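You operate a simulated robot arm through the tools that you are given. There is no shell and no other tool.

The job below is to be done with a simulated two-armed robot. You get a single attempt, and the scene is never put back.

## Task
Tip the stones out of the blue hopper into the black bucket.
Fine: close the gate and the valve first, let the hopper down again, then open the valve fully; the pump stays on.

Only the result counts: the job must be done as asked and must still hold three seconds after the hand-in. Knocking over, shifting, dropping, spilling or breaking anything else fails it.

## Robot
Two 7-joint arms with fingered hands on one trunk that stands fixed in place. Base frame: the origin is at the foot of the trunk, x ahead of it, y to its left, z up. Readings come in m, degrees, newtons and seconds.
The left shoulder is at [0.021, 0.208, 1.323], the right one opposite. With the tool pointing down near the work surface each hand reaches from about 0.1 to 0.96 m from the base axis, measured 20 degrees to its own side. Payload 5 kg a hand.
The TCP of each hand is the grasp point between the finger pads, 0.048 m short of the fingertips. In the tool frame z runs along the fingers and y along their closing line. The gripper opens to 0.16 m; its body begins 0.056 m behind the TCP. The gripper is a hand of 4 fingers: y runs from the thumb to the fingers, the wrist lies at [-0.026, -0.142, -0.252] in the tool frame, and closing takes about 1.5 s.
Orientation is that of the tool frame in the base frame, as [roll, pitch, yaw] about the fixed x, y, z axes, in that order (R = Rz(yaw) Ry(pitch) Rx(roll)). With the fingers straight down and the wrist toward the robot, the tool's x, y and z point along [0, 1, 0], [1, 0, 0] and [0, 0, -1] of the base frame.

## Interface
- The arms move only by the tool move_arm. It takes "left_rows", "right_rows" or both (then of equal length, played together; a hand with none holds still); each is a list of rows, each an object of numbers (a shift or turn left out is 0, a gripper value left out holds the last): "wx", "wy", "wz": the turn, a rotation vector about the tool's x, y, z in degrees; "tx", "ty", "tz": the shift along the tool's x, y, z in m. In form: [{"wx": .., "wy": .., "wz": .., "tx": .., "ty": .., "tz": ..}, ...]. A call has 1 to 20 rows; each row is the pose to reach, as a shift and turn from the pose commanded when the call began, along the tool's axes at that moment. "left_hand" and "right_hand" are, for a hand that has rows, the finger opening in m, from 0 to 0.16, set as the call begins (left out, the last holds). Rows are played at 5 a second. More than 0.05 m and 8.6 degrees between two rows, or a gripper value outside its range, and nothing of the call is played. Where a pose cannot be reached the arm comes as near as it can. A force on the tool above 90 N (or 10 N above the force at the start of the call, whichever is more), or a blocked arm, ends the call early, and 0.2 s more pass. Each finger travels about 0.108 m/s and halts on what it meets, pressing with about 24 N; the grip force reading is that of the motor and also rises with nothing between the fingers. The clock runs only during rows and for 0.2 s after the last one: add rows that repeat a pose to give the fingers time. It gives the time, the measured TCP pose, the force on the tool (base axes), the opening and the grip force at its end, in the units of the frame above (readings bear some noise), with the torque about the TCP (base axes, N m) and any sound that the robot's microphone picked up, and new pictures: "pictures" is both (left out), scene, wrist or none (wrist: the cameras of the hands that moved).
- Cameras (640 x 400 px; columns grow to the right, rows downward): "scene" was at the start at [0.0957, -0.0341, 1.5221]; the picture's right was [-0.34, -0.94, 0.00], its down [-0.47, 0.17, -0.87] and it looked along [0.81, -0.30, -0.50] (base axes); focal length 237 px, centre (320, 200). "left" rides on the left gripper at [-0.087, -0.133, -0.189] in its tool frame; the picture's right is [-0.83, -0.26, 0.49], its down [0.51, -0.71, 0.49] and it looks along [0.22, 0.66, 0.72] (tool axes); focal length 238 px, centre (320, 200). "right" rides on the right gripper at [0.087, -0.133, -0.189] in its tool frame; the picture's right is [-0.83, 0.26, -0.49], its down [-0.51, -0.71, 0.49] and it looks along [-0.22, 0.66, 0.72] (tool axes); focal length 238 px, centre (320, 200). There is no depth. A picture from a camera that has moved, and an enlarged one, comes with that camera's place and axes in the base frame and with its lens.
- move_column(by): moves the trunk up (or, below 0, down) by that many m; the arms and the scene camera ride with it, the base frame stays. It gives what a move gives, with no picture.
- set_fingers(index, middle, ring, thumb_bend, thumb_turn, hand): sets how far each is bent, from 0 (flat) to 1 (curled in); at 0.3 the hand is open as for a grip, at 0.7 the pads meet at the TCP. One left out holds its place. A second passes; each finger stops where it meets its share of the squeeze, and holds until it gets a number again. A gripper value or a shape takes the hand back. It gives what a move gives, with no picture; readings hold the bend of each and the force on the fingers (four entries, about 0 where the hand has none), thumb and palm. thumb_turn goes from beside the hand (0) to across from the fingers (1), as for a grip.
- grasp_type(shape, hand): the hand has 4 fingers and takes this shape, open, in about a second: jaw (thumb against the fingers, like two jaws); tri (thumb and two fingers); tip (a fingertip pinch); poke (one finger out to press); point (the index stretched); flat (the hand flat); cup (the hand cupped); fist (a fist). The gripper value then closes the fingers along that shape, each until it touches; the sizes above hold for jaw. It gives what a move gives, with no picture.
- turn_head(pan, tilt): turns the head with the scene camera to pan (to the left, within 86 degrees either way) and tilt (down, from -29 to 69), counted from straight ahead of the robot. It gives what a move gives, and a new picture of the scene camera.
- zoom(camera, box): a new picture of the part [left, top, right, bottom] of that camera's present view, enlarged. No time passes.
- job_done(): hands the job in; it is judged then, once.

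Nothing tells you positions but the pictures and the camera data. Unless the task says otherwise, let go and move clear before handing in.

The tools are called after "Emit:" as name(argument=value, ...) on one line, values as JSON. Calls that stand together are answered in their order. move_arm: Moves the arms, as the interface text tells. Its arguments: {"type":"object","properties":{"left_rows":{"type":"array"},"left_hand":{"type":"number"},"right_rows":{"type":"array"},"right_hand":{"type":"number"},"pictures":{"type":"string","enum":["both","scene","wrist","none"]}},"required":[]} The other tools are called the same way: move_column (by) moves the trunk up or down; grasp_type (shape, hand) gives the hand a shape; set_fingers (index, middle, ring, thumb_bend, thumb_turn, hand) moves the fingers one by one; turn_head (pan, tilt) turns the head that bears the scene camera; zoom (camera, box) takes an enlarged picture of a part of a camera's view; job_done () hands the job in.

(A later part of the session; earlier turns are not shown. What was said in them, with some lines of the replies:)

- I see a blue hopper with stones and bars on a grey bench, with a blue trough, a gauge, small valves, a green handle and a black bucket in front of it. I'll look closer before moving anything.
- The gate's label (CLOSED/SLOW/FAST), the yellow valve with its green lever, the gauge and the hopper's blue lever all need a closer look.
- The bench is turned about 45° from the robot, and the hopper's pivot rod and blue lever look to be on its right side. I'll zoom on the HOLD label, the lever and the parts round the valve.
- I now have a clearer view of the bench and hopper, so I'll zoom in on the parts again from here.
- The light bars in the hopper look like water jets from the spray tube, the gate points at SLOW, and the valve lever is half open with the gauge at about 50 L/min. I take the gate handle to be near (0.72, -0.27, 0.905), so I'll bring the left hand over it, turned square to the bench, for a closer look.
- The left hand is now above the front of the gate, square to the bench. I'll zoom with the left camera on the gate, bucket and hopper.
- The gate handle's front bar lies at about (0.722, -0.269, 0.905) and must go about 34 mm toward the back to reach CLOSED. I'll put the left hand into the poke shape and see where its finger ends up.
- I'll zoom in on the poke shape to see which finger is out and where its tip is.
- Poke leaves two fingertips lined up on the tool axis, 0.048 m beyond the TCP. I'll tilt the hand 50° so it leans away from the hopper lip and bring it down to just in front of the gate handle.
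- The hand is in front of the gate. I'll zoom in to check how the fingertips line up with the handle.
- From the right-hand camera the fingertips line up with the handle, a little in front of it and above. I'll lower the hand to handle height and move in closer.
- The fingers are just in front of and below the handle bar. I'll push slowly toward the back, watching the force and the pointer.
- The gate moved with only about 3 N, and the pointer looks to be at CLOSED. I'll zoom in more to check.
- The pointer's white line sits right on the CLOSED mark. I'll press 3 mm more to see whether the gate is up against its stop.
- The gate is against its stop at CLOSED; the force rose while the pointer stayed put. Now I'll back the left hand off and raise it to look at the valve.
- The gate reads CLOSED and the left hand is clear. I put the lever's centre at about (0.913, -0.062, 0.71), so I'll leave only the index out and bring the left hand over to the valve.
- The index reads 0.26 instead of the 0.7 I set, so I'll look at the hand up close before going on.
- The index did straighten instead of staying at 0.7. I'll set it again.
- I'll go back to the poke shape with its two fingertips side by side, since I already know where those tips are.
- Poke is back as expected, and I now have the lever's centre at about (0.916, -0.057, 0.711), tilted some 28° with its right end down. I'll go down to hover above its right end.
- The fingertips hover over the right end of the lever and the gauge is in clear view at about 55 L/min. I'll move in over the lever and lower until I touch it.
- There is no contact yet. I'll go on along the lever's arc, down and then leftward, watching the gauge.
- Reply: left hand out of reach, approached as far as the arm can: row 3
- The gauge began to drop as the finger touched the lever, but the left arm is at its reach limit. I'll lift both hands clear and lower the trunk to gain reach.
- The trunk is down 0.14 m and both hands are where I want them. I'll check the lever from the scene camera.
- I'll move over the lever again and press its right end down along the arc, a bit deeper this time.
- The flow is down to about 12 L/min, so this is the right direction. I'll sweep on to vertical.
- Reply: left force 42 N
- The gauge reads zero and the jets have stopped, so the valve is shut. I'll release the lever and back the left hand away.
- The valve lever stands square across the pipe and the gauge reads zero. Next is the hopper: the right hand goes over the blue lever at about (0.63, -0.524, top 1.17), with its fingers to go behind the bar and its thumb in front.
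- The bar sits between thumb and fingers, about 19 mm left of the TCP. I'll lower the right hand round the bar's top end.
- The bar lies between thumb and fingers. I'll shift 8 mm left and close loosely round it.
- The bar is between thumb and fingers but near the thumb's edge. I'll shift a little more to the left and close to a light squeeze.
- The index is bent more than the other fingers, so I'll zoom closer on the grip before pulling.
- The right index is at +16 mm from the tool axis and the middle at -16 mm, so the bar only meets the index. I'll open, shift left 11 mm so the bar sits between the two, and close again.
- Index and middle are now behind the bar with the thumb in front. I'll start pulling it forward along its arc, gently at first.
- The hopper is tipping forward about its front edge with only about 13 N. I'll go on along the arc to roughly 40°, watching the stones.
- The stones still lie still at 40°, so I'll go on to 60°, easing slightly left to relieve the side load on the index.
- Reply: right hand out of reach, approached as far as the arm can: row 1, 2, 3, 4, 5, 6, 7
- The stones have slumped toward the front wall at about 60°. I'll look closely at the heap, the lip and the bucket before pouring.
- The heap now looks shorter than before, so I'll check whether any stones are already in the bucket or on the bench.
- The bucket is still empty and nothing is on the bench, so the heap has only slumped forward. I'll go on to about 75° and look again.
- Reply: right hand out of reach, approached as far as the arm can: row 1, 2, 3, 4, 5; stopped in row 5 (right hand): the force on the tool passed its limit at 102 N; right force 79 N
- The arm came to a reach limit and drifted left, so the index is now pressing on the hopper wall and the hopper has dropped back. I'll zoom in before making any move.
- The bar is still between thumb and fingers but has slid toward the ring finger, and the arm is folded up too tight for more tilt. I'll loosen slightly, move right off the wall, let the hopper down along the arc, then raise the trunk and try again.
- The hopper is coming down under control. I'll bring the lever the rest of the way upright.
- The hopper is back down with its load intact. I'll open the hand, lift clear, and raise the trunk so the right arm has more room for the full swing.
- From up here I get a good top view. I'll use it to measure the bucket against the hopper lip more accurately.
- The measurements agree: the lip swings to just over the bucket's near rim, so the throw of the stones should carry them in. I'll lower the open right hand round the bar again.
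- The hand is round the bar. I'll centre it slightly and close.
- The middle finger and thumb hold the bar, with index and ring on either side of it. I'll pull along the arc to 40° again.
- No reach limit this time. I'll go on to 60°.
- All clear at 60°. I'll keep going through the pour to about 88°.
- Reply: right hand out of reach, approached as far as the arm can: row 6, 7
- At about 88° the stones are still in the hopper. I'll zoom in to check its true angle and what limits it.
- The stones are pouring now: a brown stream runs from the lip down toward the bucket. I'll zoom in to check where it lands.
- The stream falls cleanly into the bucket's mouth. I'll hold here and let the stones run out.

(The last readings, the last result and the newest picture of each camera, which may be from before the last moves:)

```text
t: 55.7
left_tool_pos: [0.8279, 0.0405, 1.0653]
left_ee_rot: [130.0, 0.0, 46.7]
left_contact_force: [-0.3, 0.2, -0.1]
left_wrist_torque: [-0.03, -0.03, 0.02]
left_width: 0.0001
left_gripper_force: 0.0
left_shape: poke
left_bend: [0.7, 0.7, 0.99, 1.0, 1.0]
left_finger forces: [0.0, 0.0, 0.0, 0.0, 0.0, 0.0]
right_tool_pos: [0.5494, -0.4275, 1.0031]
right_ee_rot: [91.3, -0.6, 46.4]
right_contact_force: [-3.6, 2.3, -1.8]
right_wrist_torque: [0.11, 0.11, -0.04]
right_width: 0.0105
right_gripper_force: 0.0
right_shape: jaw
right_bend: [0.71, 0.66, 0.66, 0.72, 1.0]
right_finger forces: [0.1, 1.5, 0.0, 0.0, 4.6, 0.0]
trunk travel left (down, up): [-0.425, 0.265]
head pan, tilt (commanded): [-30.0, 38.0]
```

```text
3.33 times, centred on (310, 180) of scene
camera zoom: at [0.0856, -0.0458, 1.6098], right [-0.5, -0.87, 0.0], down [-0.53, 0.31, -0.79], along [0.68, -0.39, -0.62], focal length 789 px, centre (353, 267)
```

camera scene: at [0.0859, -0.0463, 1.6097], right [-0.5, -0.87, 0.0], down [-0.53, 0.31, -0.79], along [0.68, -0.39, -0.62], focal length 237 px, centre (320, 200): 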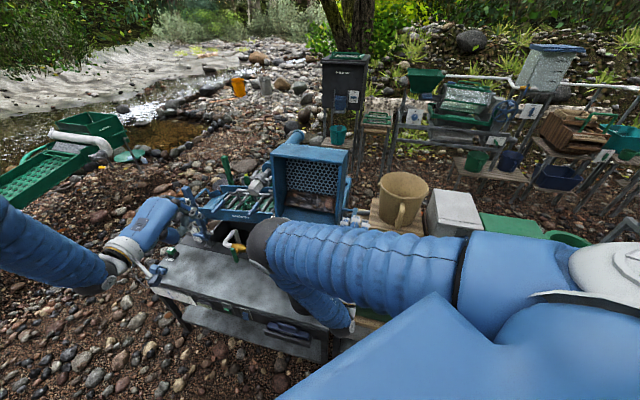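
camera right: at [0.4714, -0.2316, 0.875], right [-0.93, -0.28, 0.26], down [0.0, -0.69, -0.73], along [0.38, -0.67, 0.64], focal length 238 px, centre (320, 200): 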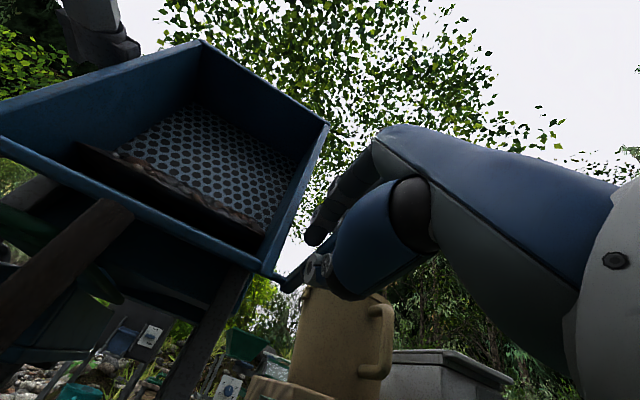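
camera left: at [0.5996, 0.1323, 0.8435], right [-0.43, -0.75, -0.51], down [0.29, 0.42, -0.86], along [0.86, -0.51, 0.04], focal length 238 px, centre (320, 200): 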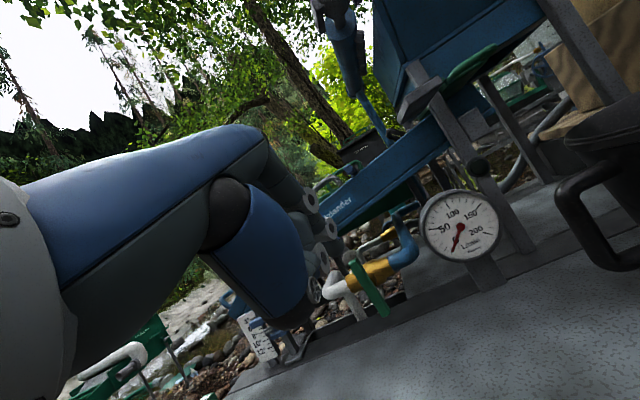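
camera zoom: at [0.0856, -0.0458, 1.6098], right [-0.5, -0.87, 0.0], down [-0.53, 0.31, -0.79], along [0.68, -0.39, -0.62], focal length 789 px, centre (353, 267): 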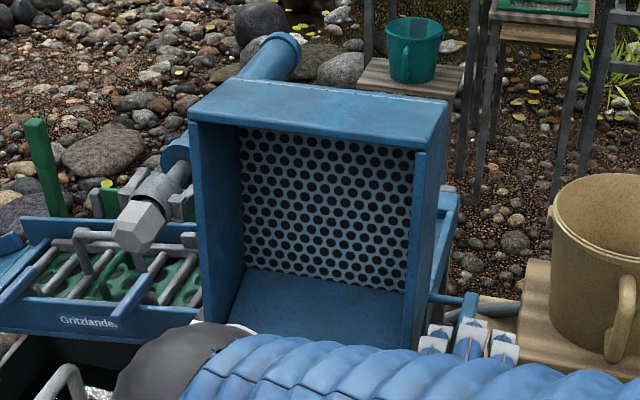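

The hopper is empty. Now I'll let it down along the same arc, first back to 60°.

Emit:
move_arm(right_rows=[{"wx": 4, "ty": 0.0101, "tz": 0.0004}, {"wx": 8, "ty": 0.0201, "tz": 0.0014}, {"wx": 12, "ty": 0.03, "tz": 0.0032}, {"wx": 16, "ty": 0.0398, "tz": 0.0056}, {"wx": 20, "ty": 0.0494, "tz": 0.0087}, {"wx": 24, "ty": 0.0588, "tz": 0.0125}, {"wx": 28, "ty": 0.0678, "tz": 0.0169}], pictures="none")

Emit:
zoom(camera="right", box=[0, 60, 360, 400])

Emit:
zoom(camera="left", box=[400, 0, 640, 400])

```text
t: 57.3
left_tool_pos: [0.827, 0.0421, 1.066]
left_ee_rot: [130.0, -0.1, 46.9]
left_contact_force: [-0.3, 0.2, 1.0]
left_wrist_torque: [0.02, 0.0, 0.0]
left_width: 0.0
left_gripper_force: 0.1
left_shape: poke
left_bend: [0.7, 0.7, 0.99, 1.0, 1.0]
left_finger forces: [0.1, 0.1, 0.0, 0.0, 0.0, 0.0]
right_tool_pos: [0.5636, -0.4396, 1.0712]
right_ee_rot: [119.3, -0.6, 46.6]
right_contact_force: [1.0, 0.1, -0.4]
right_wrist_torque: [-0.03, 0.01, 0.0]
right_width: 0.0097
right_gripper_force: 0.0
right_shape: jaw
right_bend: [0.71, 0.66, 0.66, 0.71, 1.0]
right_finger forces: [0.0, 1.8, 0.0, 0.0, 1.8, 0.0]
trunk travel left (down, up): [-0.425, 0.265]
head pan, tilt (commanded): [-30.0, 38.0]
```

```text
1.18 times, centred on (180, 230) of right
camera zoom: at [0.4566, -0.2198, 1.0477], right [-0.79, -0.4, 0.45], down [-0.28, -0.42, -0.86], along [0.54, -0.81, 0.22], focal length 280 px, centre (485, 165)
```

zoom: 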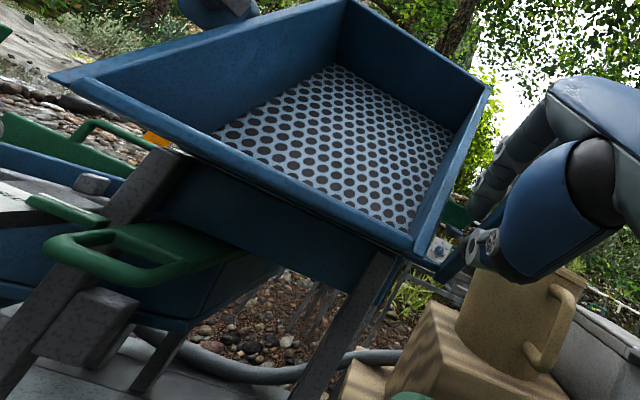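

```text
1.00 times, centred on (520, 200) of left (not enlarged: the box is as wide or as high as the picture)
camera zoom: at [0.6002, 0.1351, 1.0844], right [-0.42, -0.75, -0.51], down [0.29, 0.42, -0.86], along [0.86, -0.51, 0.04], focal length 238 px, centre (120, 200)
```

zoom: 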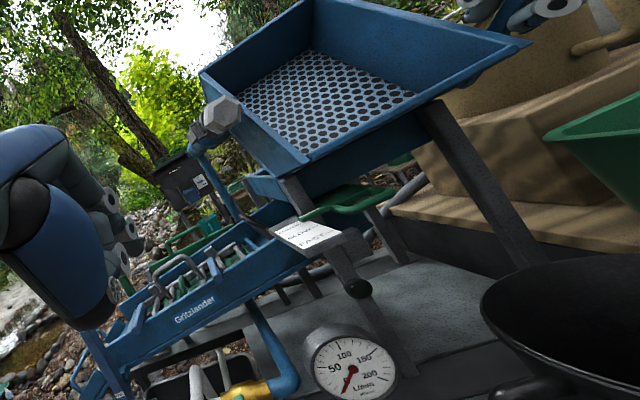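

I'll let it down the rest of the way to rest.

Emit:
move_arm(right_rows=[{"wx": 4, "ty": 0.0089, "tz": 0.0003}, {"wx": 8, "ty": 0.0177, "tz": 0.0012}, {"wx": 12, "ty": 0.0264, "tz": 0.0028}, {"wx": 16, "ty": 0.035, "tz": 0.0049}, {"wx": 20, "ty": 0.0434, "tz": 0.0077}, {"wx": 24, "ty": 0.0517, "tz": 0.011}, {"wx": 28, "ty": 0.0596, "tz": 0.0149}, {"wx": 32, "ty": 0.0673, "tz": 0.0193}, {"wx": 36, "ty": 0.0746, "tz": 0.0243}, {"wx": 40, "ty": 0.0816, "tz": 0.0297}, {"wx": 44, "ty": 0.0882, "tz": 0.0356}, {"wx": 48, "ty": 0.0944, "tz": 0.042}, {"wx": 52, "ty": 0.1001, "tz": 0.0488}, {"wx": 55, "ty": 0.104, "tz": 0.0541}, {"wx": 58, "ty": 0.1077, "tz": 0.0597}], pictures="both")

Emit:
zoom(camera="right", box=[0, 0, 360, 400])

Emit:
zoom(camera="scene", box=[250, 120, 400, 300])

```text
t: 60.5
left_tool_pos: [0.8262, 0.0393, 1.0647]
left_ee_rot: [130.0, 0.0, 46.8]
left_contact_force: [0.0, -0.8, -1.0]
left_wrist_torque: [0.02, 0.0, 0.03]
left_width: 0.0
left_gripper_force: 0.1
left_shape: poke
left_bend: [0.7, 0.7, 0.99, 1.0, 1.0]
left_finger forces: [0.1, 0.0, 0.0, 0.0, 0.0, 0.1]
right_tool_pos: [0.6393, -0.5133, 1.1364]
right_ee_rot: [177.2, -0.6, 46.5]
right_contact_force: [0.7, -3.4, -0.2]
right_wrist_torque: [-0.07, -0.01, 0.07]
right_width: 0.0102
right_gripper_force: 0.0
right_shape: jaw
right_bend: [0.71, 0.65, 0.66, 0.72, 1.0]
right_finger forces: [0.0, 3.5, 0.0, 0.0, 0.8, 0.0]
trunk travel left (down, up): [-0.425, 0.265]
head pan, tilt (commanded): [-30.0, 38.0]
camera scene: at [0.0863, -0.0469, 1.6097], right [-0.5, -0.87, 0.0], down [-0.53, 0.31, -0.79], along [0.68, -0.39, -0.62], focal length 237 px, centre (320, 200)
camera right: at [0.595, -0.3545, 1.3187], right [-0.41, -0.77, 0.49], down [-0.84, 0.11, -0.53], along [0.36, -0.63, -0.69], focal length 238 px, centre (320, 200)
```

scene: 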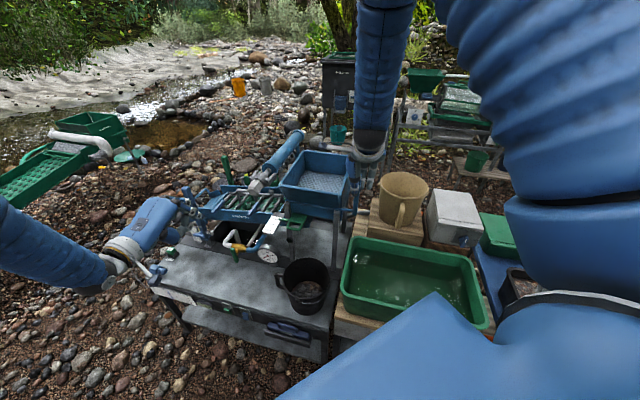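
right: 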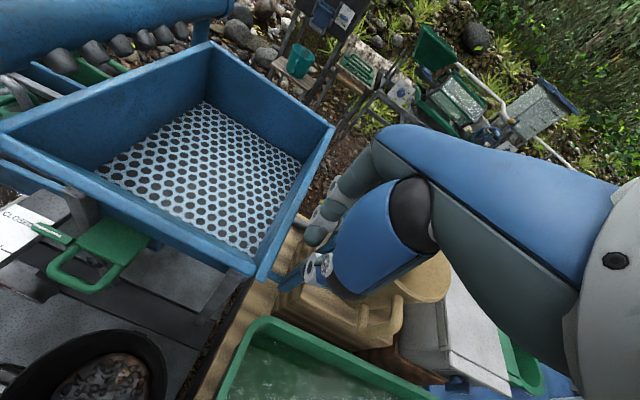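

```text
1.00 times, centred on (180, 200) of right (not enlarged: the box is as wide or as high as the picture)
camera zoom: at [0.595, -0.3545, 1.3187], right [-0.41, -0.77, 0.49], down [-0.84, 0.11, -0.53], along [0.36, -0.63, -0.69], focal length 238 px, centre (460, 200)
```

zoom: 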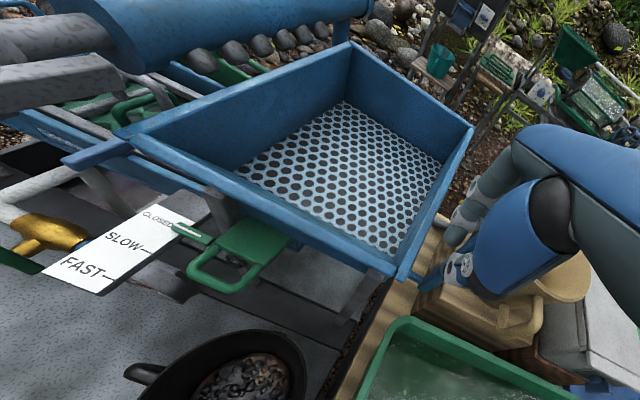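

```text
2.22 times, centred on (325, 210) of scene
camera zoom: at [0.0863, -0.0469, 1.6097], right [-0.5, -0.87, 0.0], down [-0.53, 0.31, -0.79], along [0.68, -0.39, -0.62], focal length 526 px, centre (309, 178)
```

zoom: 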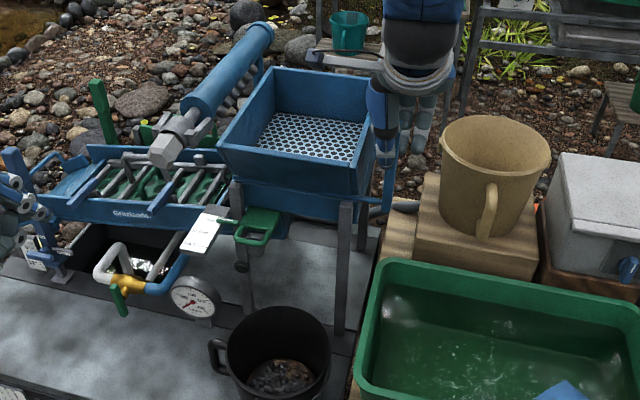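

The stones are in the bucket and the hopper is all but down. I'll ease it the last bit and open the hand.

Emit:
move_arm(right_rows=[{"ty": 0.004, "wx": 1.5}, {"ty": 0.008, "wx": 2.8}, {"ty": 0.008, "wx": 2.8}], pictures="none")

Emit:
move_arm(right_rows=[{}, {}, {}, {}, {}, {}, {}], right_hand=0.16, pictures="none")

Emit:
zoom(camera="scene", box=[270, 120, 390, 220])

Emit:
zoom(camera="right", box=[160, 100, 400, 380])

```text
t: 61.3
left_tool_pos: [0.8272, 0.0417, 1.0652]
left_ee_rot: [130.0, -0.1, 47.0]
left_contact_force: [-0.7, 0.0, 0.0]
left_wrist_torque: [-0.03, -0.02, 0.01]
left_width: 0.0001
left_gripper_force: 0.1
left_shape: poke
left_bend: [0.7, 0.7, 0.99, 1.0, 1.0]
left_finger forces: [0.0, 0.1, 0.0, 0.0, 0.1, 0.0]
right_tool_pos: [0.644, -0.5188, 1.1366]
right_ee_rot: [180.0, -0.6, 46.5]
right_contact_force: [-1.9, 3.2, 1.7]
right_wrist_torque: [0.17, 0.13, 0.0]
right_width: 0.0102
right_gripper_force: 0.0
right_shape: jaw
right_bend: [0.71, 0.66, 0.66, 0.71, 1.0]
right_finger forces: [0.0, 0.4, 0.0, 0.0, 4.8, 0.0]
trunk travel left (down, up): [-0.425, 0.265]
head pan, tilt (commanded): [-30.0, 38.0]
```

```text
t: 62.9
left_tool_pos: [0.8256, 0.0415, 1.0654]
left_ee_rot: [130.1, 0.1, 46.7]
left_contact_force: [0.3, 0.8, 0.3]
left_wrist_torque: [0.01, -0.01, 0.01]
left_width: 0.0
left_gripper_force: 0.0
left_shape: poke
left_bend: [0.7, 0.7, 0.99, 1.0, 1.0]
left_finger forces: [0.0, 0.0, 0.0, 0.0, 0.0, 0.1]
right_tool_pos: [0.6444, -0.5187, 1.1356]
right_ee_rot: [-180.0, -0.6, 46.5]
right_contact_force: [-1.1, -0.3, -0.4]
right_wrist_torque: [-0.01, -0.03, 0.01]
right_width: 0.1595
right_gripper_force: 0.0
right_shape: jaw
right_bend: [0.3, 0.3, 0.3, 0.3, 0.98]
right_finger forces: [0.0, 0.0, 0.1, 0.0, 0.0, 0.0]
trunk travel left (down, up): [-0.425, 0.265]
head pan, tilt (commanded): [-30.0, 38.0]
```

```text
4.00 times, centred on (330, 170) of scene
camera zoom: at [0.0858, -0.046, 1.6098], right [-0.5, -0.87, 0.0], down [-0.53, 0.31, -0.79], along [0.68, -0.39, -0.62], focal length 947 px, centre (280, 320)
```

zoom: 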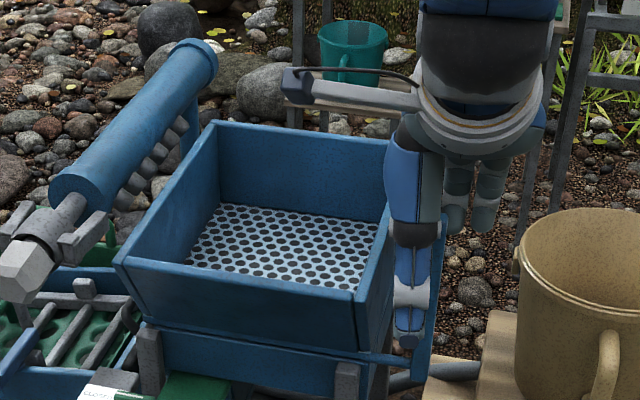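

```text
1.43 times, centred on (280, 240) of right
camera zoom: at [0.6065, -0.3658, 1.3255], right [-0.39, -0.79, 0.48], down [-0.86, 0.12, -0.5], along [0.33, -0.6, -0.72], focal length 340 px, centre (377, 143)
```

zoom: 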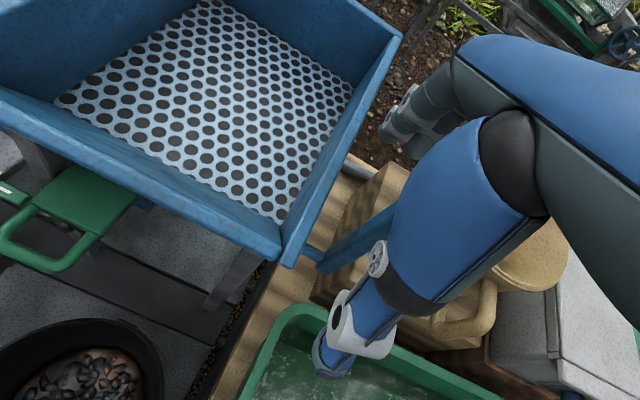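

The hopper sits flat again. I'll lift the right hand clear, move it back, and then lower the trunk for the valve.

Emit:
move_arm(right_rows=[{"tz": -0.04}, {"tz": -0.08}, {"tz": -0.12}, {"tz": -0.16}, {"tz": -0.2}, {"tx": -0.024, "ty": -0.0308, "tz": -0.223}, {"tx": -0.048, "ty": -0.0616, "tz": -0.246}, {"tx": -0.072, "ty": -0.0924, "tz": -0.269}, {"tx": -0.096, "ty": -0.1232, "tz": -0.292}, {"tx": -0.12, "ty": -0.154, "tz": -0.315}], pictures="scene")

Emit:
zoom(camera="scene", box=[180, 180, 300, 290])

```text
t: 65.1
left_tool_pos: [0.8273, 0.037, 1.0657]
left_ee_rot: [130.0, -0.1, 46.7]
left_contact_force: [0.0, -1.7, 1.2]
left_wrist_torque: [0.11, 0.0, 0.09]
left_width: 0.0
left_gripper_force: 0.0
left_shape: poke
left_bend: [0.7, 0.7, 0.99, 1.0, 1.0]
left_finger forces: [0.0, 0.0, 0.0, 0.0, 0.0, 0.0]
right_tool_pos: [0.4669, -0.5333, 1.4394]
right_ee_rot: [-179.8, -0.7, 46.6]
right_contact_force: [-0.6, -1.8, -0.2]
right_wrist_torque: [0.22, -0.06, 0.05]
right_width: 0.1597
right_gripper_force: 0.0
right_shape: jaw
right_bend: [0.3, 0.3, 0.3, 0.3, 0.98]
right_finger forces: [0.0, 0.1, 0.0, 0.0, 0.0, 0.0]
right hand out of reach, approached as far as the arm can: row 10
trunk travel left (down, up): [-0.425, 0.265]
head pan, tilt (commanded): [-30.0, 38.0]
camera scene: at [0.085, -0.0495, 1.6097], right [-0.5, -0.87, 0.0], down [-0.53, 0.31, -0.79], along [0.68, -0.39, -0.62], focal length 237 px, centre (320, 200)
```

scene: 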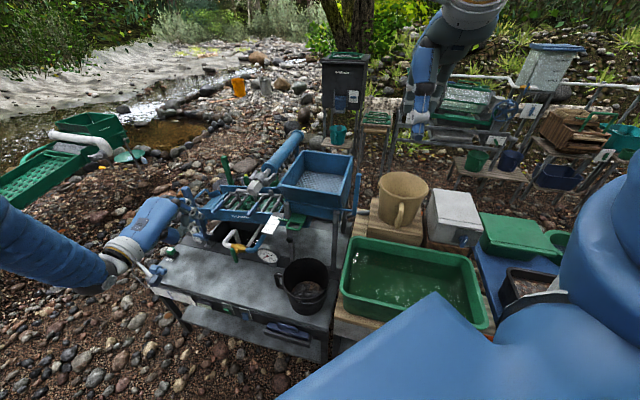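

```text
3.64 times, centred on (240, 235) of scene
camera zoom: at [0.085, -0.0495, 1.6097], right [-0.5, -0.87, 0.0], down [-0.53, 0.31, -0.79], along [0.68, -0.39, -0.62], focal length 861 px, centre (611, 73)
```

zoom: 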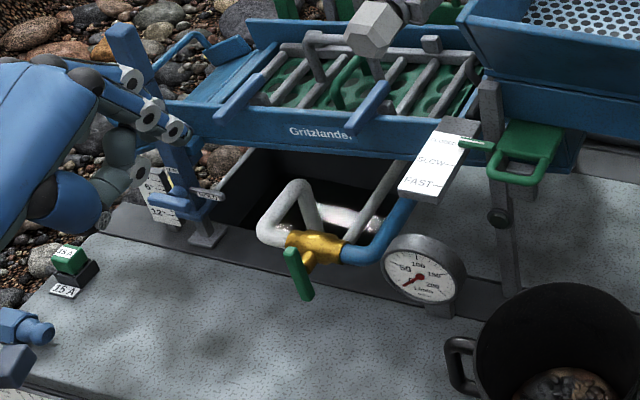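

The right hand is clear. I'll lower the trunk again by 0.24 m for the valve work.

Emit:
move_column(by=-0.24)

Emit:
turn_head(pan=-30, tilt=34)

Emit:
zoom(camera="scene", box=[180, 180, 300, 280])

Emit:
zoom(camera="left", box=[280, 160, 500, 340])

```text
t: 67.6
left_tool_pos: [0.8262, 0.0418, 0.8256]
left_ee_rot: [130.0, 0.0, 46.8]
left_contact_force: [0.7, -0.1, 0.0]
left_wrist_torque: [0.01, 0.0, 0.0]
left_width: 0.0001
left_gripper_force: 0.1
left_shape: poke
left_bend: [0.7, 0.7, 0.99, 1.0, 1.0]
left_finger forces: [0.1, 0.0, 0.1, 0.1, 0.0, 0.1]
right_tool_pos: [0.4669, -0.5291, 1.1994]
right_ee_rot: [-179.9, -0.6, 46.5]
right_contact_force: [0.6, 0.2, 0.3]
right_wrist_torque: [-0.03, 0.01, 0.01]
right_width: 0.1599
right_gripper_force: 0.0
right_shape: jaw
right_bend: [0.3, 0.3, 0.3, 0.3, 0.98]
right_finger forces: [0.1, 0.0, 0.0, 0.1, 0.1, 0.1]
trunk travel left (down, up): [-0.185, 0.505]
head pan, tilt (commanded): [-30.0, 38.0]
```

```text
t: 68.2
left_tool_pos: [0.8275, 0.0416, 0.8252]
left_ee_rot: [129.9, 0.0, 46.9]
left_contact_force: [-0.2, 0.5, 0.5]
left_wrist_torque: [-0.02, 0.01, 0.0]
left_width: 0.0
left_gripper_force: 0.1
left_shape: poke
left_bend: [0.7, 0.7, 0.99, 1.0, 1.0]
left_finger forces: [0.0, 0.0, 0.0, 0.0, 0.1, 0.0]
right_tool_pos: [0.4671, -0.5293, 1.1999]
right_ee_rot: [-179.9, -0.6, 46.5]
right_contact_force: [-0.6, -0.3, 0.3]
right_wrist_torque: [0.02, 0.0, 0.02]
right_width: 0.1597
right_gripper_force: 0.1
right_shape: jaw
right_bend: [0.3, 0.3, 0.3, 0.3, 0.98]
right_finger forces: [0.1, 0.0, 0.0, 0.1, 0.0, 0.0]
trunk travel left (down, up): [-0.185, 0.505]
head pan, tilt (commanded): [-30.0, 34.0]
camera scene: at [0.0876, -0.0471, 1.3759], right [-0.5, -0.87, 0.0], down [-0.48, 0.28, -0.83], along [0.72, -0.41, -0.56], focal length 237 px, centre (320, 200)
```

scene: 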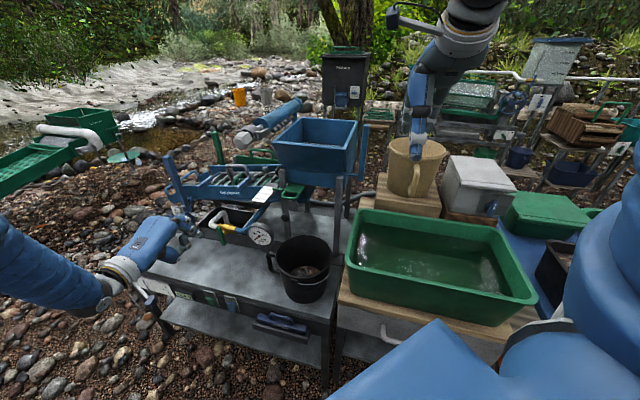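

```text
4.00 times, centred on (240, 230) of scene
camera zoom: at [0.0876, -0.0471, 1.3759], right [-0.5, -0.87, 0.0], down [-0.48, 0.28, -0.83], along [0.72, -0.41, -0.56], focal length 947 px, centre (640, 80)
```

zoom: 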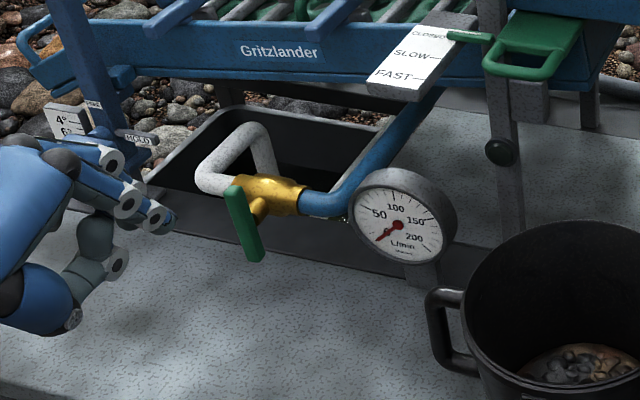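

```text
2.22 times, centred on (390, 250) of left
camera zoom: at [0.6002, 0.1351, 0.8442], right [-0.42, -0.75, -0.51], down [0.29, 0.42, -0.86], along [0.86, -0.51, 0.04], focal length 530 px, centre (164, 89)
```

zoom: 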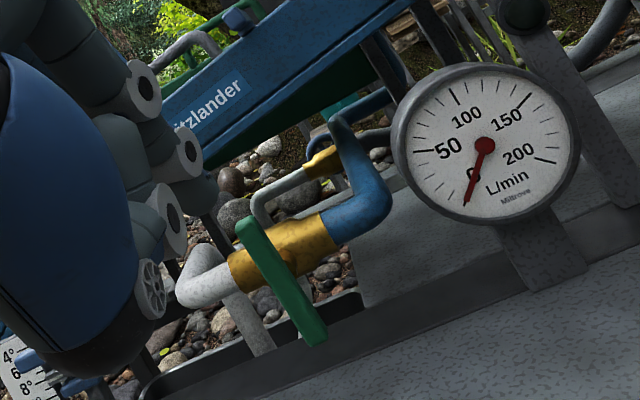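

The valve lever stands upright at about (0.916, -0.055, 0.709). I'll bring the left finger to the right of its upper half, ready to push it over to the left.

Emit:
move_arm(left_rows=[{"tx": -0.03}, {"tx": -0.0602}, {"tx": -0.0602, "tz": 0.03}, {"tx": -0.0602, "tz": 0.06}, {"tx": -0.0602, "tz": 0.088}], pictures="none")

Emit:
zoom(camera="scene", box=[190, 190, 290, 270])

Emit:
zoom(camera="left", box=[260, 160, 460, 320])

```text
t: 69.4
left_tool_pos: [0.8358, -0.048, 0.7679]
left_ee_rot: [130.0, 0.0, 46.8]
left_contact_force: [1.1, -0.6, -0.2]
left_wrist_torque: [0.01, 0.01, -0.09]
left_width: 0.0
left_gripper_force: 0.1
left_shape: poke
left_bend: [0.7, 0.7, 0.99, 1.0, 1.0]
left_finger forces: [0.0, 0.1, 0.0, 0.1, 0.1, 0.0]
right_tool_pos: [0.4694, -0.5287, 1.1998]
right_ee_rot: [-179.9, -0.6, 46.5]
right_contact_force: [1.0, -0.9, -0.3]
right_wrist_torque: [0.01, 0.09, 0.01]
right_width: 0.16
right_gripper_force: 0.1
right_shape: jaw
right_bend: [0.3, 0.3, 0.3, 0.3, 0.98]
right_finger forces: [0.0, 0.0, 0.0, 0.1, 0.0, 0.0]
trunk travel left (down, up): [-0.185, 0.505]
head pan, tilt (commanded): [-30.0, 34.0]
```

```text
5.00 times, centred on (240, 230) of scene
camera zoom: at [0.0885, -0.0472, 1.3757], right [-0.5, -0.87, 0.0], down [-0.49, 0.28, -0.83], along [0.72, -0.41, -0.56], focal length 1183 px, centre (720, 50)
```

zoom: 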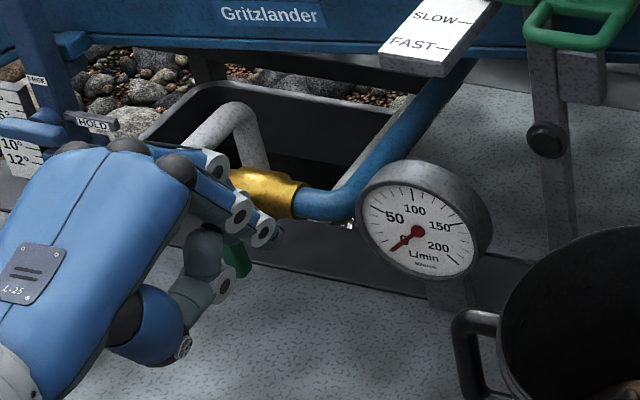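

```text
2.50 times, centred on (360, 240) of left
camera zoom: at [0.6093, 0.0456, 0.7871], right [-0.42, -0.75, -0.51], down [0.29, 0.42, -0.86], along [0.86, -0.51, 0.04], focal length 596 px, centre (220, 100)
```

zoom: 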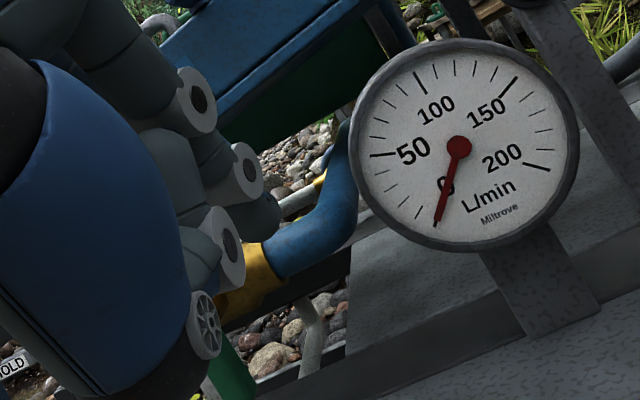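

The finger is in place. I'll move it in beside the lever's upper half and push left, watching the gauge.

Emit:
move_arm(left_rows=[{"ty": 0.0116, "tz": 0.0138}, {"ty": 0.0231, "tz": 0.0276}, {"tx": 0.012, "ty": 0.0231, "tz": 0.0276}, {"tx": 0.023, "ty": 0.0231, "tz": 0.0276}, {"tx": 0.0327, "ty": 0.0246, "tz": 0.0264}, {"tx": 0.0426, "ty": 0.024, "tz": 0.0268}], pictures="none")

Emit:
zoom(camera="left", box=[260, 130, 460, 290])

Emit:
zoom(camera="scene", box=[190, 190, 290, 270])

```text
t: 70.8
left_tool_pos: [0.8901, -0.0423, 0.7694]
left_ee_rot: [130.0, 0.0, 46.8]
left_contact_force: [-0.4, 0.3, -0.3]
left_wrist_torque: [-0.01, -0.02, 0.03]
left_width: 0.0001
left_gripper_force: 0.1
left_shape: poke
left_bend: [0.7, 0.7, 0.99, 1.0, 1.0]
left_finger forces: [0.0, 0.2, 0.0, 0.0, 0.1, 0.0]
right_tool_pos: [0.4666, -0.5279, 1.1987]
right_ee_rot: [-179.9, -0.5, 46.5]
right_contact_force: [0.0, -0.5, 0.1]
right_wrist_torque: [-0.05, 0.0, 0.03]
right_width: 0.1599
right_gripper_force: 0.0
right_shape: jaw
right_bend: [0.3, 0.3, 0.3, 0.3, 0.98]
right_finger forces: [0.1, 0.0, 0.1, 0.1, 0.0, 0.1]
trunk travel left (down, up): [-0.185, 0.505]
head pan, tilt (commanded): [-30.0, 34.0]
```

```text
2.50 times, centred on (360, 210) of left
camera zoom: at [0.663, 0.0532, 0.7883], right [-0.42, -0.75, -0.51], down [0.29, 0.42, -0.86], along [0.86, -0.51, 0.04], focal length 596 px, centre (220, 175)
```

zoom: 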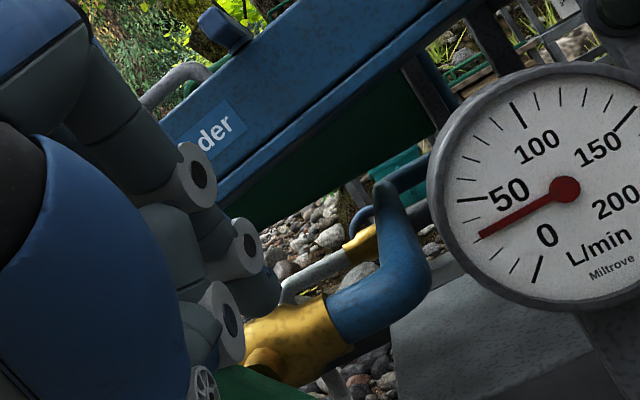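

```text
5.00 times, centred on (240, 230) of scene
camera zoom: at [0.0876, -0.047, 1.3759], right [-0.5, -0.87, 0.0], down [-0.48, 0.28, -0.83], along [0.72, -0.41, -0.56], focal length 1183 px, centre (720, 50)
```

zoom: 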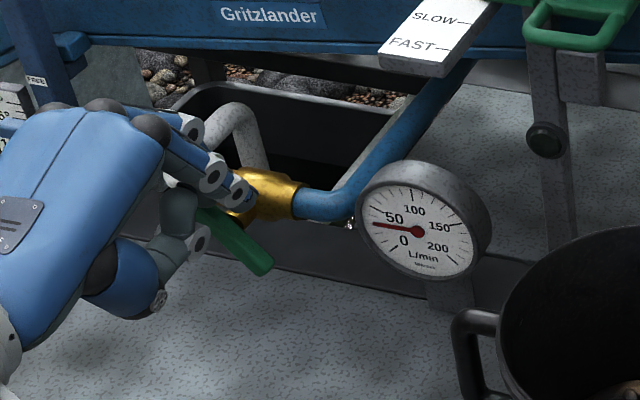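

The valve is opening and the flow is rising. I'll carry on round the arc until the lever lies along the pipe.

Emit:
move_arm(left_rows=[{"tx": 0.0047, "ty": -0.0012, "tz": 0.001}, {"tx": 0.0094, "ty": -0.0024, "tz": 0.0021}, {"tx": 0.0135, "ty": -0.0045, "tz": 0.0039}, {"tx": 0.0176, "ty": -0.0067, "tz": 0.0057}, {"tx": 0.0209, "ty": -0.0096, "tz": 0.0081}, {"tx": 0.0241, "ty": -0.0125, "tz": 0.0105}, {"tx": 0.0263, "ty": -0.0159, "tz": 0.0134}], pictures="none")

Emit:
zoom(camera="left", box=[280, 130, 480, 290])

Emit:
zoom(camera="scene", box=[190, 190, 290, 270])

```text
t: 72.4
left_tool_pos: [0.9097, -0.0229, 0.7497]
left_ee_rot: [130.0, 0.0, 46.8]
left_contact_force: [-0.7, -0.6, -0.2]
left_wrist_torque: [-0.03, -0.02, -0.03]
left_width: 0.0003
left_gripper_force: 0.1
left_shape: poke
left_bend: [0.7, 0.7, 0.99, 1.0, 1.0]
left_finger forces: [0.0, 0.6, 0.0, 0.0, 0.1, 0.0]
right_tool_pos: [0.4678, -0.5287, 1.2]
right_ee_rot: [-179.9, -0.7, 46.4]
right_contact_force: [-0.4, -0.9, 0.8]
right_wrist_torque: [0.01, 0.0, 0.0]
right_width: 0.1602
right_gripper_force: 0.2
right_shape: jaw
right_bend: [0.3, 0.3, 0.3, 0.3, 0.98]
right_finger forces: [0.1, 0.1, 0.1, 0.1, 0.1, 0.1]
trunk travel left (down, up): [-0.185, 0.505]
head pan, tilt (commanded): [-30.0, 34.0]
```

```text
2.50 times, centred on (380, 210) of left
camera zoom: at [0.6819, 0.0713, 0.7688], right [-0.42, -0.75, -0.51], down [0.29, 0.42, -0.86], along [0.86, -0.51, 0.04], focal length 596 px, centre (170, 175)
```

zoom: 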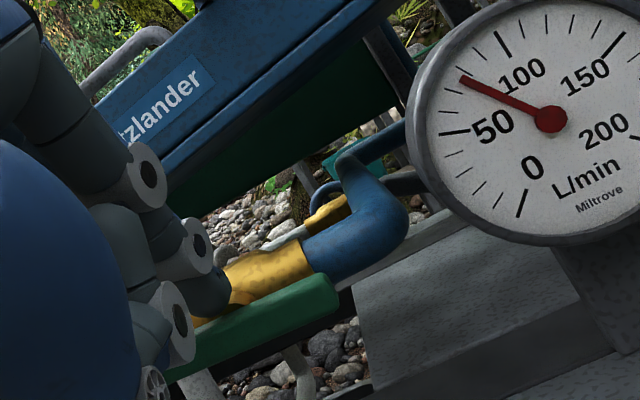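

```text
5.00 times, centred on (240, 230) of scene
camera zoom: at [0.0876, -0.0471, 1.3759], right [-0.5, -0.87, 0.0], down [-0.48, 0.28, -0.83], along [0.72, -0.41, -0.56], focal length 1183 px, centre (720, 50)
```

zoom: 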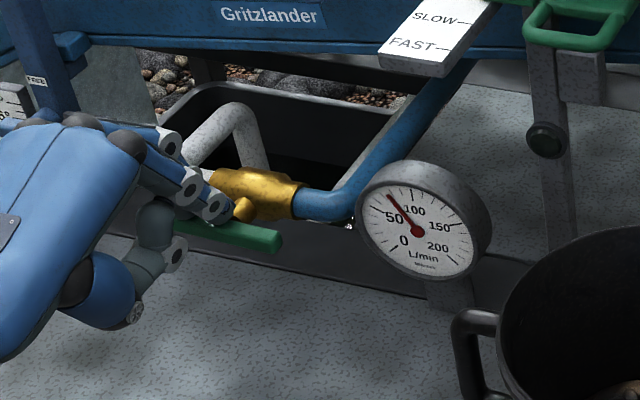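

Nearly there: the flow is about 85 L/min and the lever is almost along the pipe. I'll press it down to its stop.

Emit:
move_arm(left_rows=[{"tx": 0.0021, "ty": -0.0034, "tz": 0.0028}, {"tx": 0.0037, "ty": -0.0083, "tz": 0.0069}, {"tx": 0.0045, "ty": -0.011, "tz": 0.0092}], pictures="none")

Emit:
zoom(camera="left", box=[280, 130, 480, 290])

Emit:
zoom(camera="scene", box=[190, 190, 290, 270])

```text
t: 73.2
left_tool_pos: [0.9119, -0.0224, 0.7434]
left_ee_rot: [129.2, -0.1, 46.7]
left_contact_force: [-12.6, 1.0, 36.6]
left_wrist_torque: [-0.76, -0.46, -0.33]
left_width: 0.0001
left_gripper_force: 0.0
left_shape: poke
left_bend: [0.7, 0.7, 0.99, 1.0, 1.0]
left_finger forces: [17.5, 19.8, 0.1, 0.0, 0.1, 0.0]
right_tool_pos: [0.4654, -0.5305, 1.2018]
right_ee_rot: [179.8, -0.8, 46.5]
right_contact_force: [0.3, -1.2, -0.1]
right_wrist_torque: [0.0, -0.02, 0.02]
right_width: 0.1599
right_gripper_force: 0.0
right_shape: jaw
right_bend: [0.3, 0.3, 0.3, 0.3, 0.98]
right_finger forces: [0.0, 0.0, 0.1, 0.0, 0.0, 0.0]
trunk travel left (down, up): [-0.185, 0.505]
head pan, tilt (commanded): [-30.0, 34.0]
```

```text
2.50 times, centred on (380, 210) of left
camera zoom: at [0.6843, 0.073, 0.7597], right [-0.42, -0.75, -0.51], down [0.3, 0.42, -0.86], along [0.86, -0.51, 0.05], focal length 596 px, centre (170, 175)
```

zoom: 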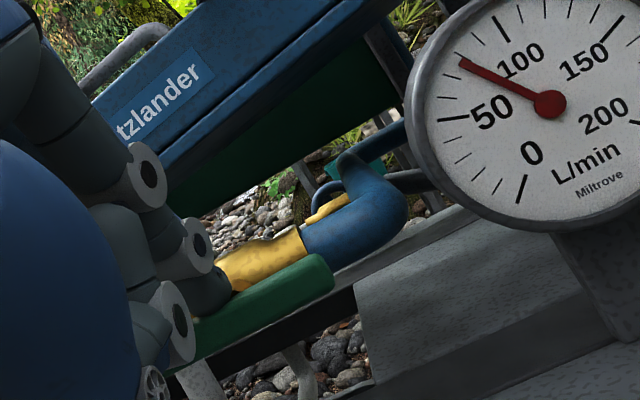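

```text
5.00 times, centred on (240, 230) of scene
camera zoom: at [0.0835, -0.0469, 1.3765], right [-0.5, -0.87, 0.0], down [-0.48, 0.28, -0.83], along [0.72, -0.41, -0.56], focal length 1183 px, centre (720, 50)
```

zoom: 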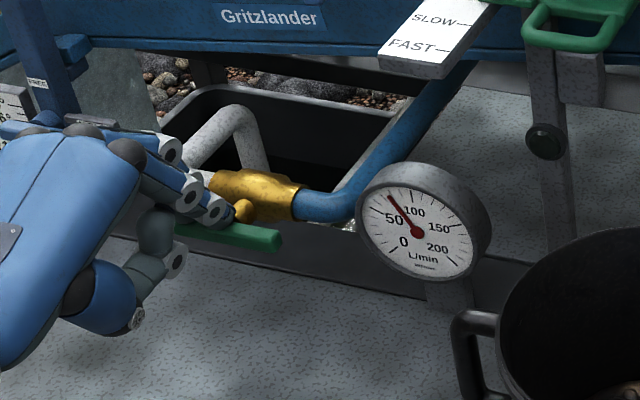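

The lever is hard against its open stop, with the flow at about 85 L/min. I'll lift the finger off straight up and back the left hand away.

Emit:
move_arm(left_rows=[{"ty": 0.0115, "tz": -0.0097}, {"ty": 0.0268, "tz": -0.0225}, {"ty": 0.0268, "tz": -0.0455}, {"ty": 0.0268, "tz": -0.085}, {"ty": 0.045, "tz": -0.12}, {"ty": 0.065, "tz": -0.155}, {"ty": 0.09, "tz": -0.185}], pictures="both")

Emit:
zoom(camera="left", box=[320, 160, 580, 360])

Emit:
zoom(camera="scene", box=[190, 190, 290, 270])

```text
t: 74.8
left_tool_pos: [0.8494, 0.037, 0.9228]
left_ee_rot: [130.0, 0.0, 46.8]
left_contact_force: [-1.1, -1.2, -1.8]
left_wrist_torque: [-0.04, -0.13, 0.12]
left_width: 0.0
left_gripper_force: 0.1
left_shape: poke
left_bend: [0.7, 0.7, 0.99, 1.0, 1.0]
left_finger forces: [0.0, 0.1, 0.0, 0.0, 0.0, 0.0]
right_tool_pos: [0.4663, -0.5294, 1.1995]
right_ee_rot: [180.0, -0.7, 46.6]
right_contact_force: [-0.6, -0.5, 0.1]
right_wrist_torque: [0.04, -0.08, -0.01]
right_width: 0.1599
right_gripper_force: 0.1
right_shape: jaw
right_bend: [0.3, 0.3, 0.3, 0.3, 0.98]
right_finger forces: [0.0, 0.1, 0.0, 0.0, 0.0, 0.0]
trunk travel left (down, up): [-0.185, 0.505]
head pan, tilt (commanded): [-30.0, 34.0]
camera scene: at [0.0865, -0.0473, 1.376], right [-0.5, -0.87, 0.0], down [-0.48, 0.28, -0.83], along [0.72, -0.41, -0.56], focal length 237 px, centre (320, 200)
camera left: at [0.622, 0.131, 0.9421], right [-0.42, -0.75, -0.51], down [0.29, 0.42, -0.86], along [0.86, -0.51, 0.04], focal length 238 px, centre (320, 200)
```

scene: 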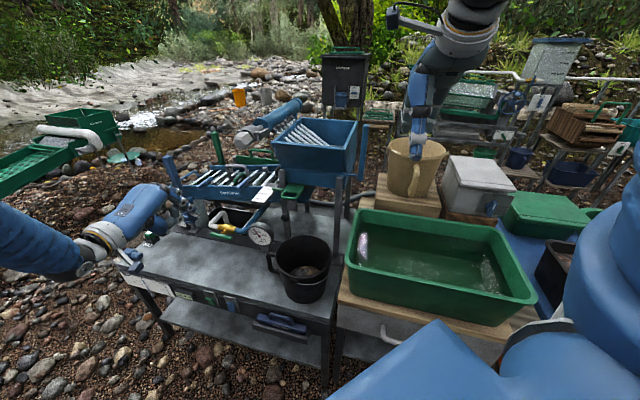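
left: 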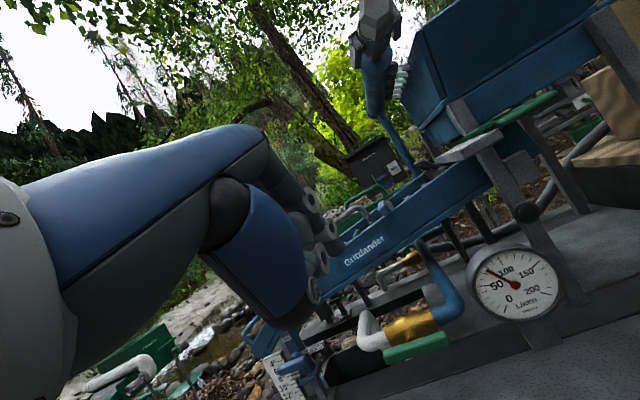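

```text
2.00 times, centred on (450, 260) of left
camera zoom: at [0.622, 0.131, 0.9421], right [-0.42, -0.75, -0.51], down [0.29, 0.42, -0.86], along [0.86, -0.51, 0.04], focal length 477 px, centre (60, 80)
```

zoom: 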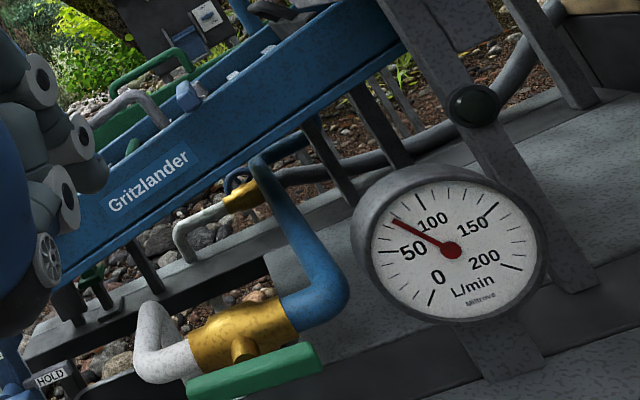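

```text
5.00 times, centred on (240, 230) of scene
camera zoom: at [0.0865, -0.0473, 1.376], right [-0.5, -0.87, 0.0], down [-0.48, 0.28, -0.83], along [0.72, -0.41, -0.56], focal length 1183 px, centre (720, 50)
```

zoom: 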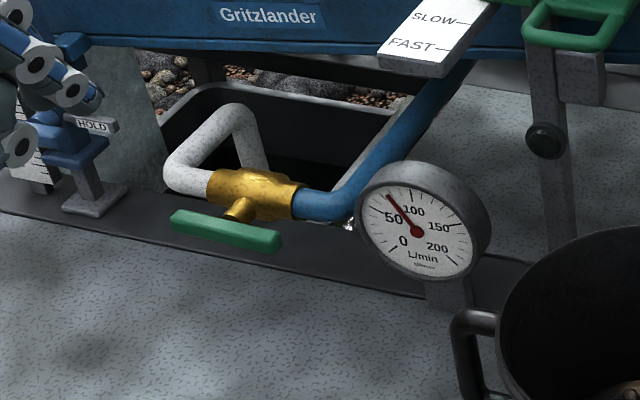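

The lever lies along the pipe, the flow is steady and the jets are running again. I'll do a last check of the gate, hopper, bucket, switches and surroundings.

Emit:
zoom(camera="scene", box=[230, 100, 390, 220])

Emit:
zoom(camera="scene", box=[130, 220, 350, 370])

Emit:
zoom(camera="scene", box=[260, 180, 320, 220])

Emit:
zoom(camera="right", box=[0, 0, 640, 400])

Emit:
zoom(camera="scene", box=[255, 225, 345, 310])

```text
3.33 times, centred on (310, 160) of scene
camera zoom: at [0.0865, -0.0473, 1.376], right [-0.5, -0.87, 0.0], down [-0.48, 0.28, -0.83], along [0.72, -0.41, -0.56], focal length 789 px, centre (353, 333)
```

zoom: 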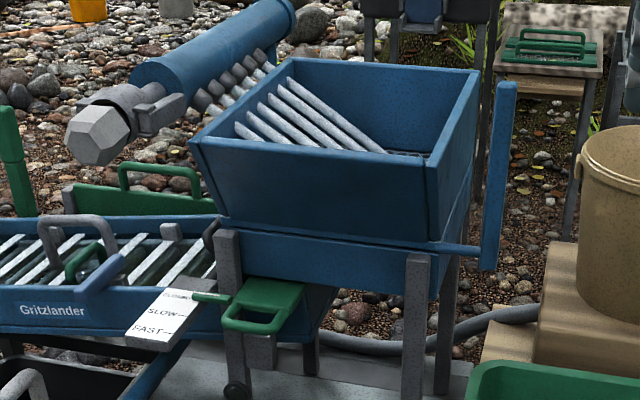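

```text
2.67 times, centred on (240, 295) of scene
camera zoom: at [0.0865, -0.0473, 1.376], right [-0.5, -0.87, 0.0], down [-0.48, 0.28, -0.83], along [0.72, -0.41, -0.56], focal length 631 px, centre (533, -53)
```

zoom: 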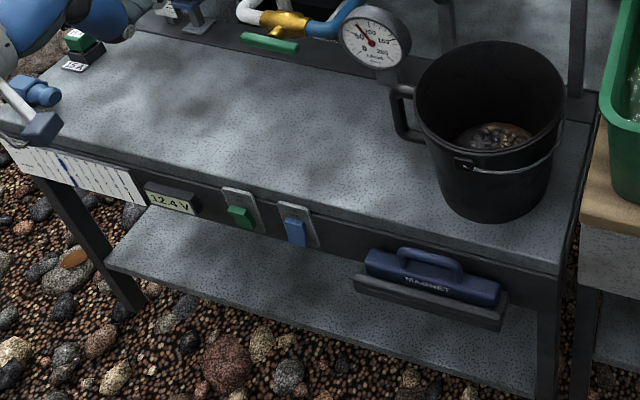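

```text
10.00 times, centred on (290, 200) of scene
camera zoom: at [0.0865, -0.0473, 1.376], right [-0.5, -0.87, 0.0], down [-0.48, 0.28, -0.83], along [0.72, -0.41, -0.56], focal length 2367 px, centre (620, 200)
```

zoom: 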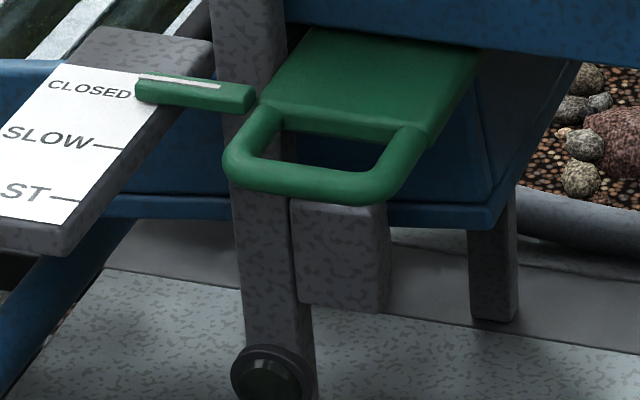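

```text
1.00 times, centred on (320, 200) of right (not enlarged: the box is as wide or as high as the picture)
camera zoom: at [0.429, -0.3775, 1.3896], right [-0.39, -0.79, 0.48], down [-0.86, 0.13, -0.5], along [0.33, -0.6, -0.73], focal length 238 px, centre (320, 200)
```

zoom: 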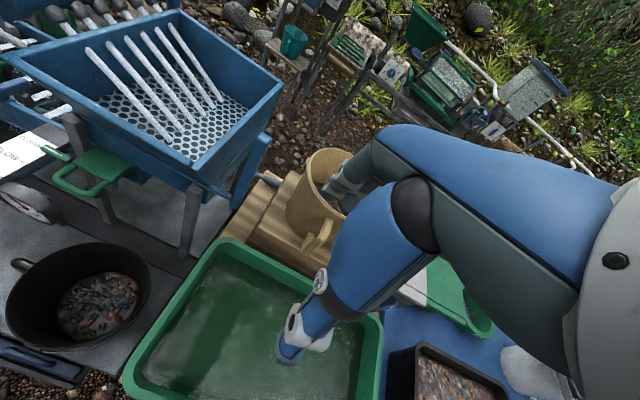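

```text
4.71 times, centred on (300, 268) of scene
camera zoom: at [0.0865, -0.0473, 1.376], right [-0.5, -0.87, 0.0], down [-0.48, 0.28, -0.83], along [0.72, -0.41, -0.56], focal length 1114 px, centre (414, -118)
```

zoom: 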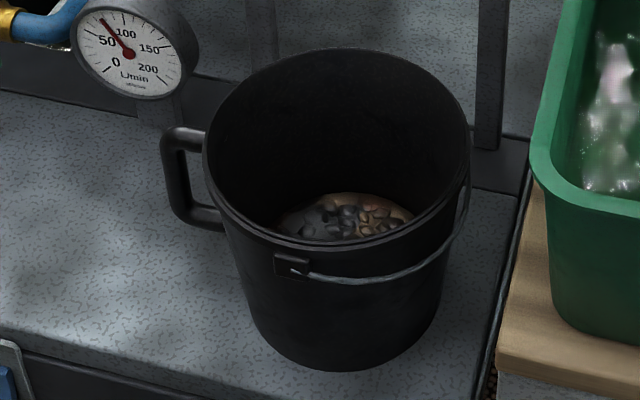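

Everything is as asked: gate at CLOSED, hopper down and empty, stones in the bucket, valve fully open, pump still running. I'll draw both hands a bit further clear before handing in.

Emit:
move_arm(left_rows=[{"ty": 0.02, "tz": -0.038}, {"ty": 0.04, "tz": -0.077}, {"ty": 0.06, "tz": -0.115}, {"ty": 0.06, "tz": -0.115}, {"ty": 0.06, "tz": -0.115}], right_rows=[{"tz": -0.03}, {"tz": -0.06}, {"tz": -0.09}, {"tz": -0.09}, {"tz": -0.09}], pictures="scene")

Emit:
zoom(camera="scene", box=[170, 100, 390, 310])

```text
t: 76.0
left_tool_pos: [0.8135, 0.0704, 1.0422]
left_ee_rot: [130.0, 0.0, 46.9]
left_contact_force: [0.0, -0.3, 0.3]
left_wrist_torque: [0.0, -0.01, 0.03]
left_width: 0.0002
left_gripper_force: 0.0
left_shape: poke
left_bend: [0.7, 0.7, 0.99, 1.0, 1.0]
left_finger forces: [0.0, 0.0, 0.0, 0.1, 0.0, 0.0]
right_tool_pos: [0.4779, -0.5458, 1.2864]
right_ee_rot: [-180.0, -0.7, 46.6]
right_contact_force: [-0.9, -0.6, 0.2]
right_wrist_torque: [0.01, -0.04, -0.01]
right_width: 0.1598
right_gripper_force: 0.0
right_shape: jaw
right_bend: [0.3, 0.3, 0.3, 0.3, 0.98]
right_finger forces: [0.0, 0.0, 0.0, 0.0, 0.0, 0.0]
right hand out of reach, approached as far as the arm can: row 1, 2, 3, 4, 5
trunk travel left (down, up): [-0.185, 0.505]
head pan, tilt (commanded): [-30.0, 34.0]
camera scene: at [0.0866, -0.0467, 1.3759], right [-0.5, -0.87, 0.0], down [-0.48, 0.28, -0.83], along [0.72, -0.41, -0.56], focal length 237 px, centre (320, 200)
```

scene: 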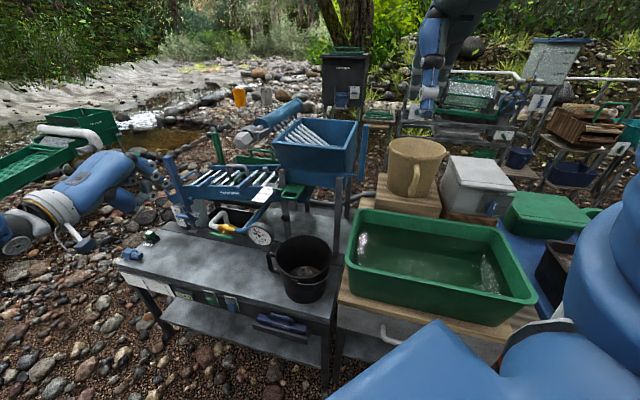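

```text
1.90 times, centred on (280, 205) of scene
camera zoom: at [0.0866, -0.0467, 1.3759], right [-0.5, -0.87, 0.0], down [-0.48, 0.28, -0.83], along [0.72, -0.41, -0.56], focal length 451 px, centre (396, 190)
```

zoom: 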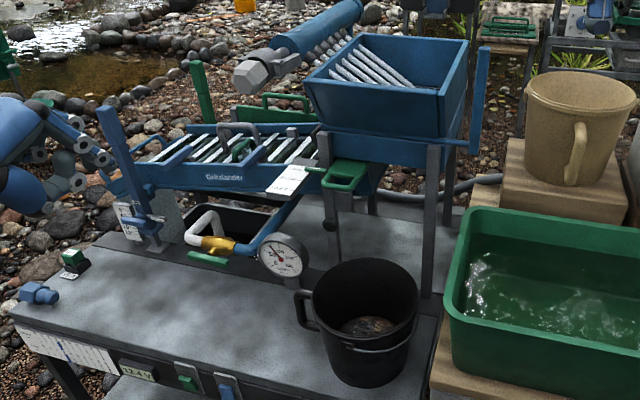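

Both hands are clear and the scene is steady: stones in the bucket, hopper down, gate closed, valve fully open, water flowing. I'm handing in the job.

Emit:
job_done()

```text
The job is handed in.
```

The stones are in the black bucket, and I've handed the job in. No result came back with the hand-in.

- **Gate:** pushed to its stop at CLOSED before tipping.
- **Valve before tipping:** shut, with the gauge at zero and the spray jets stopped.
- **Hopper:** tipped until empty. The stones went into the bucket and I saw none on the bench. I then let it back down flat.
- **Valve after:** opened to its stop with the lever along the pipe. The gauge reads about 85 L/min and the jets are running again.
- **Pump:** not touched, and still on.

**First tipping try:** the right arm ran out of reach, the fingers pressed the hopper's side wall hard (about 100 N at the peak), and the hopper dropped partway back. No stones came out. I let it down, raised the trunk and tipped it again without trouble. I saw nothing moved or damaged afterwards.

Both hands are clear of the equipment.
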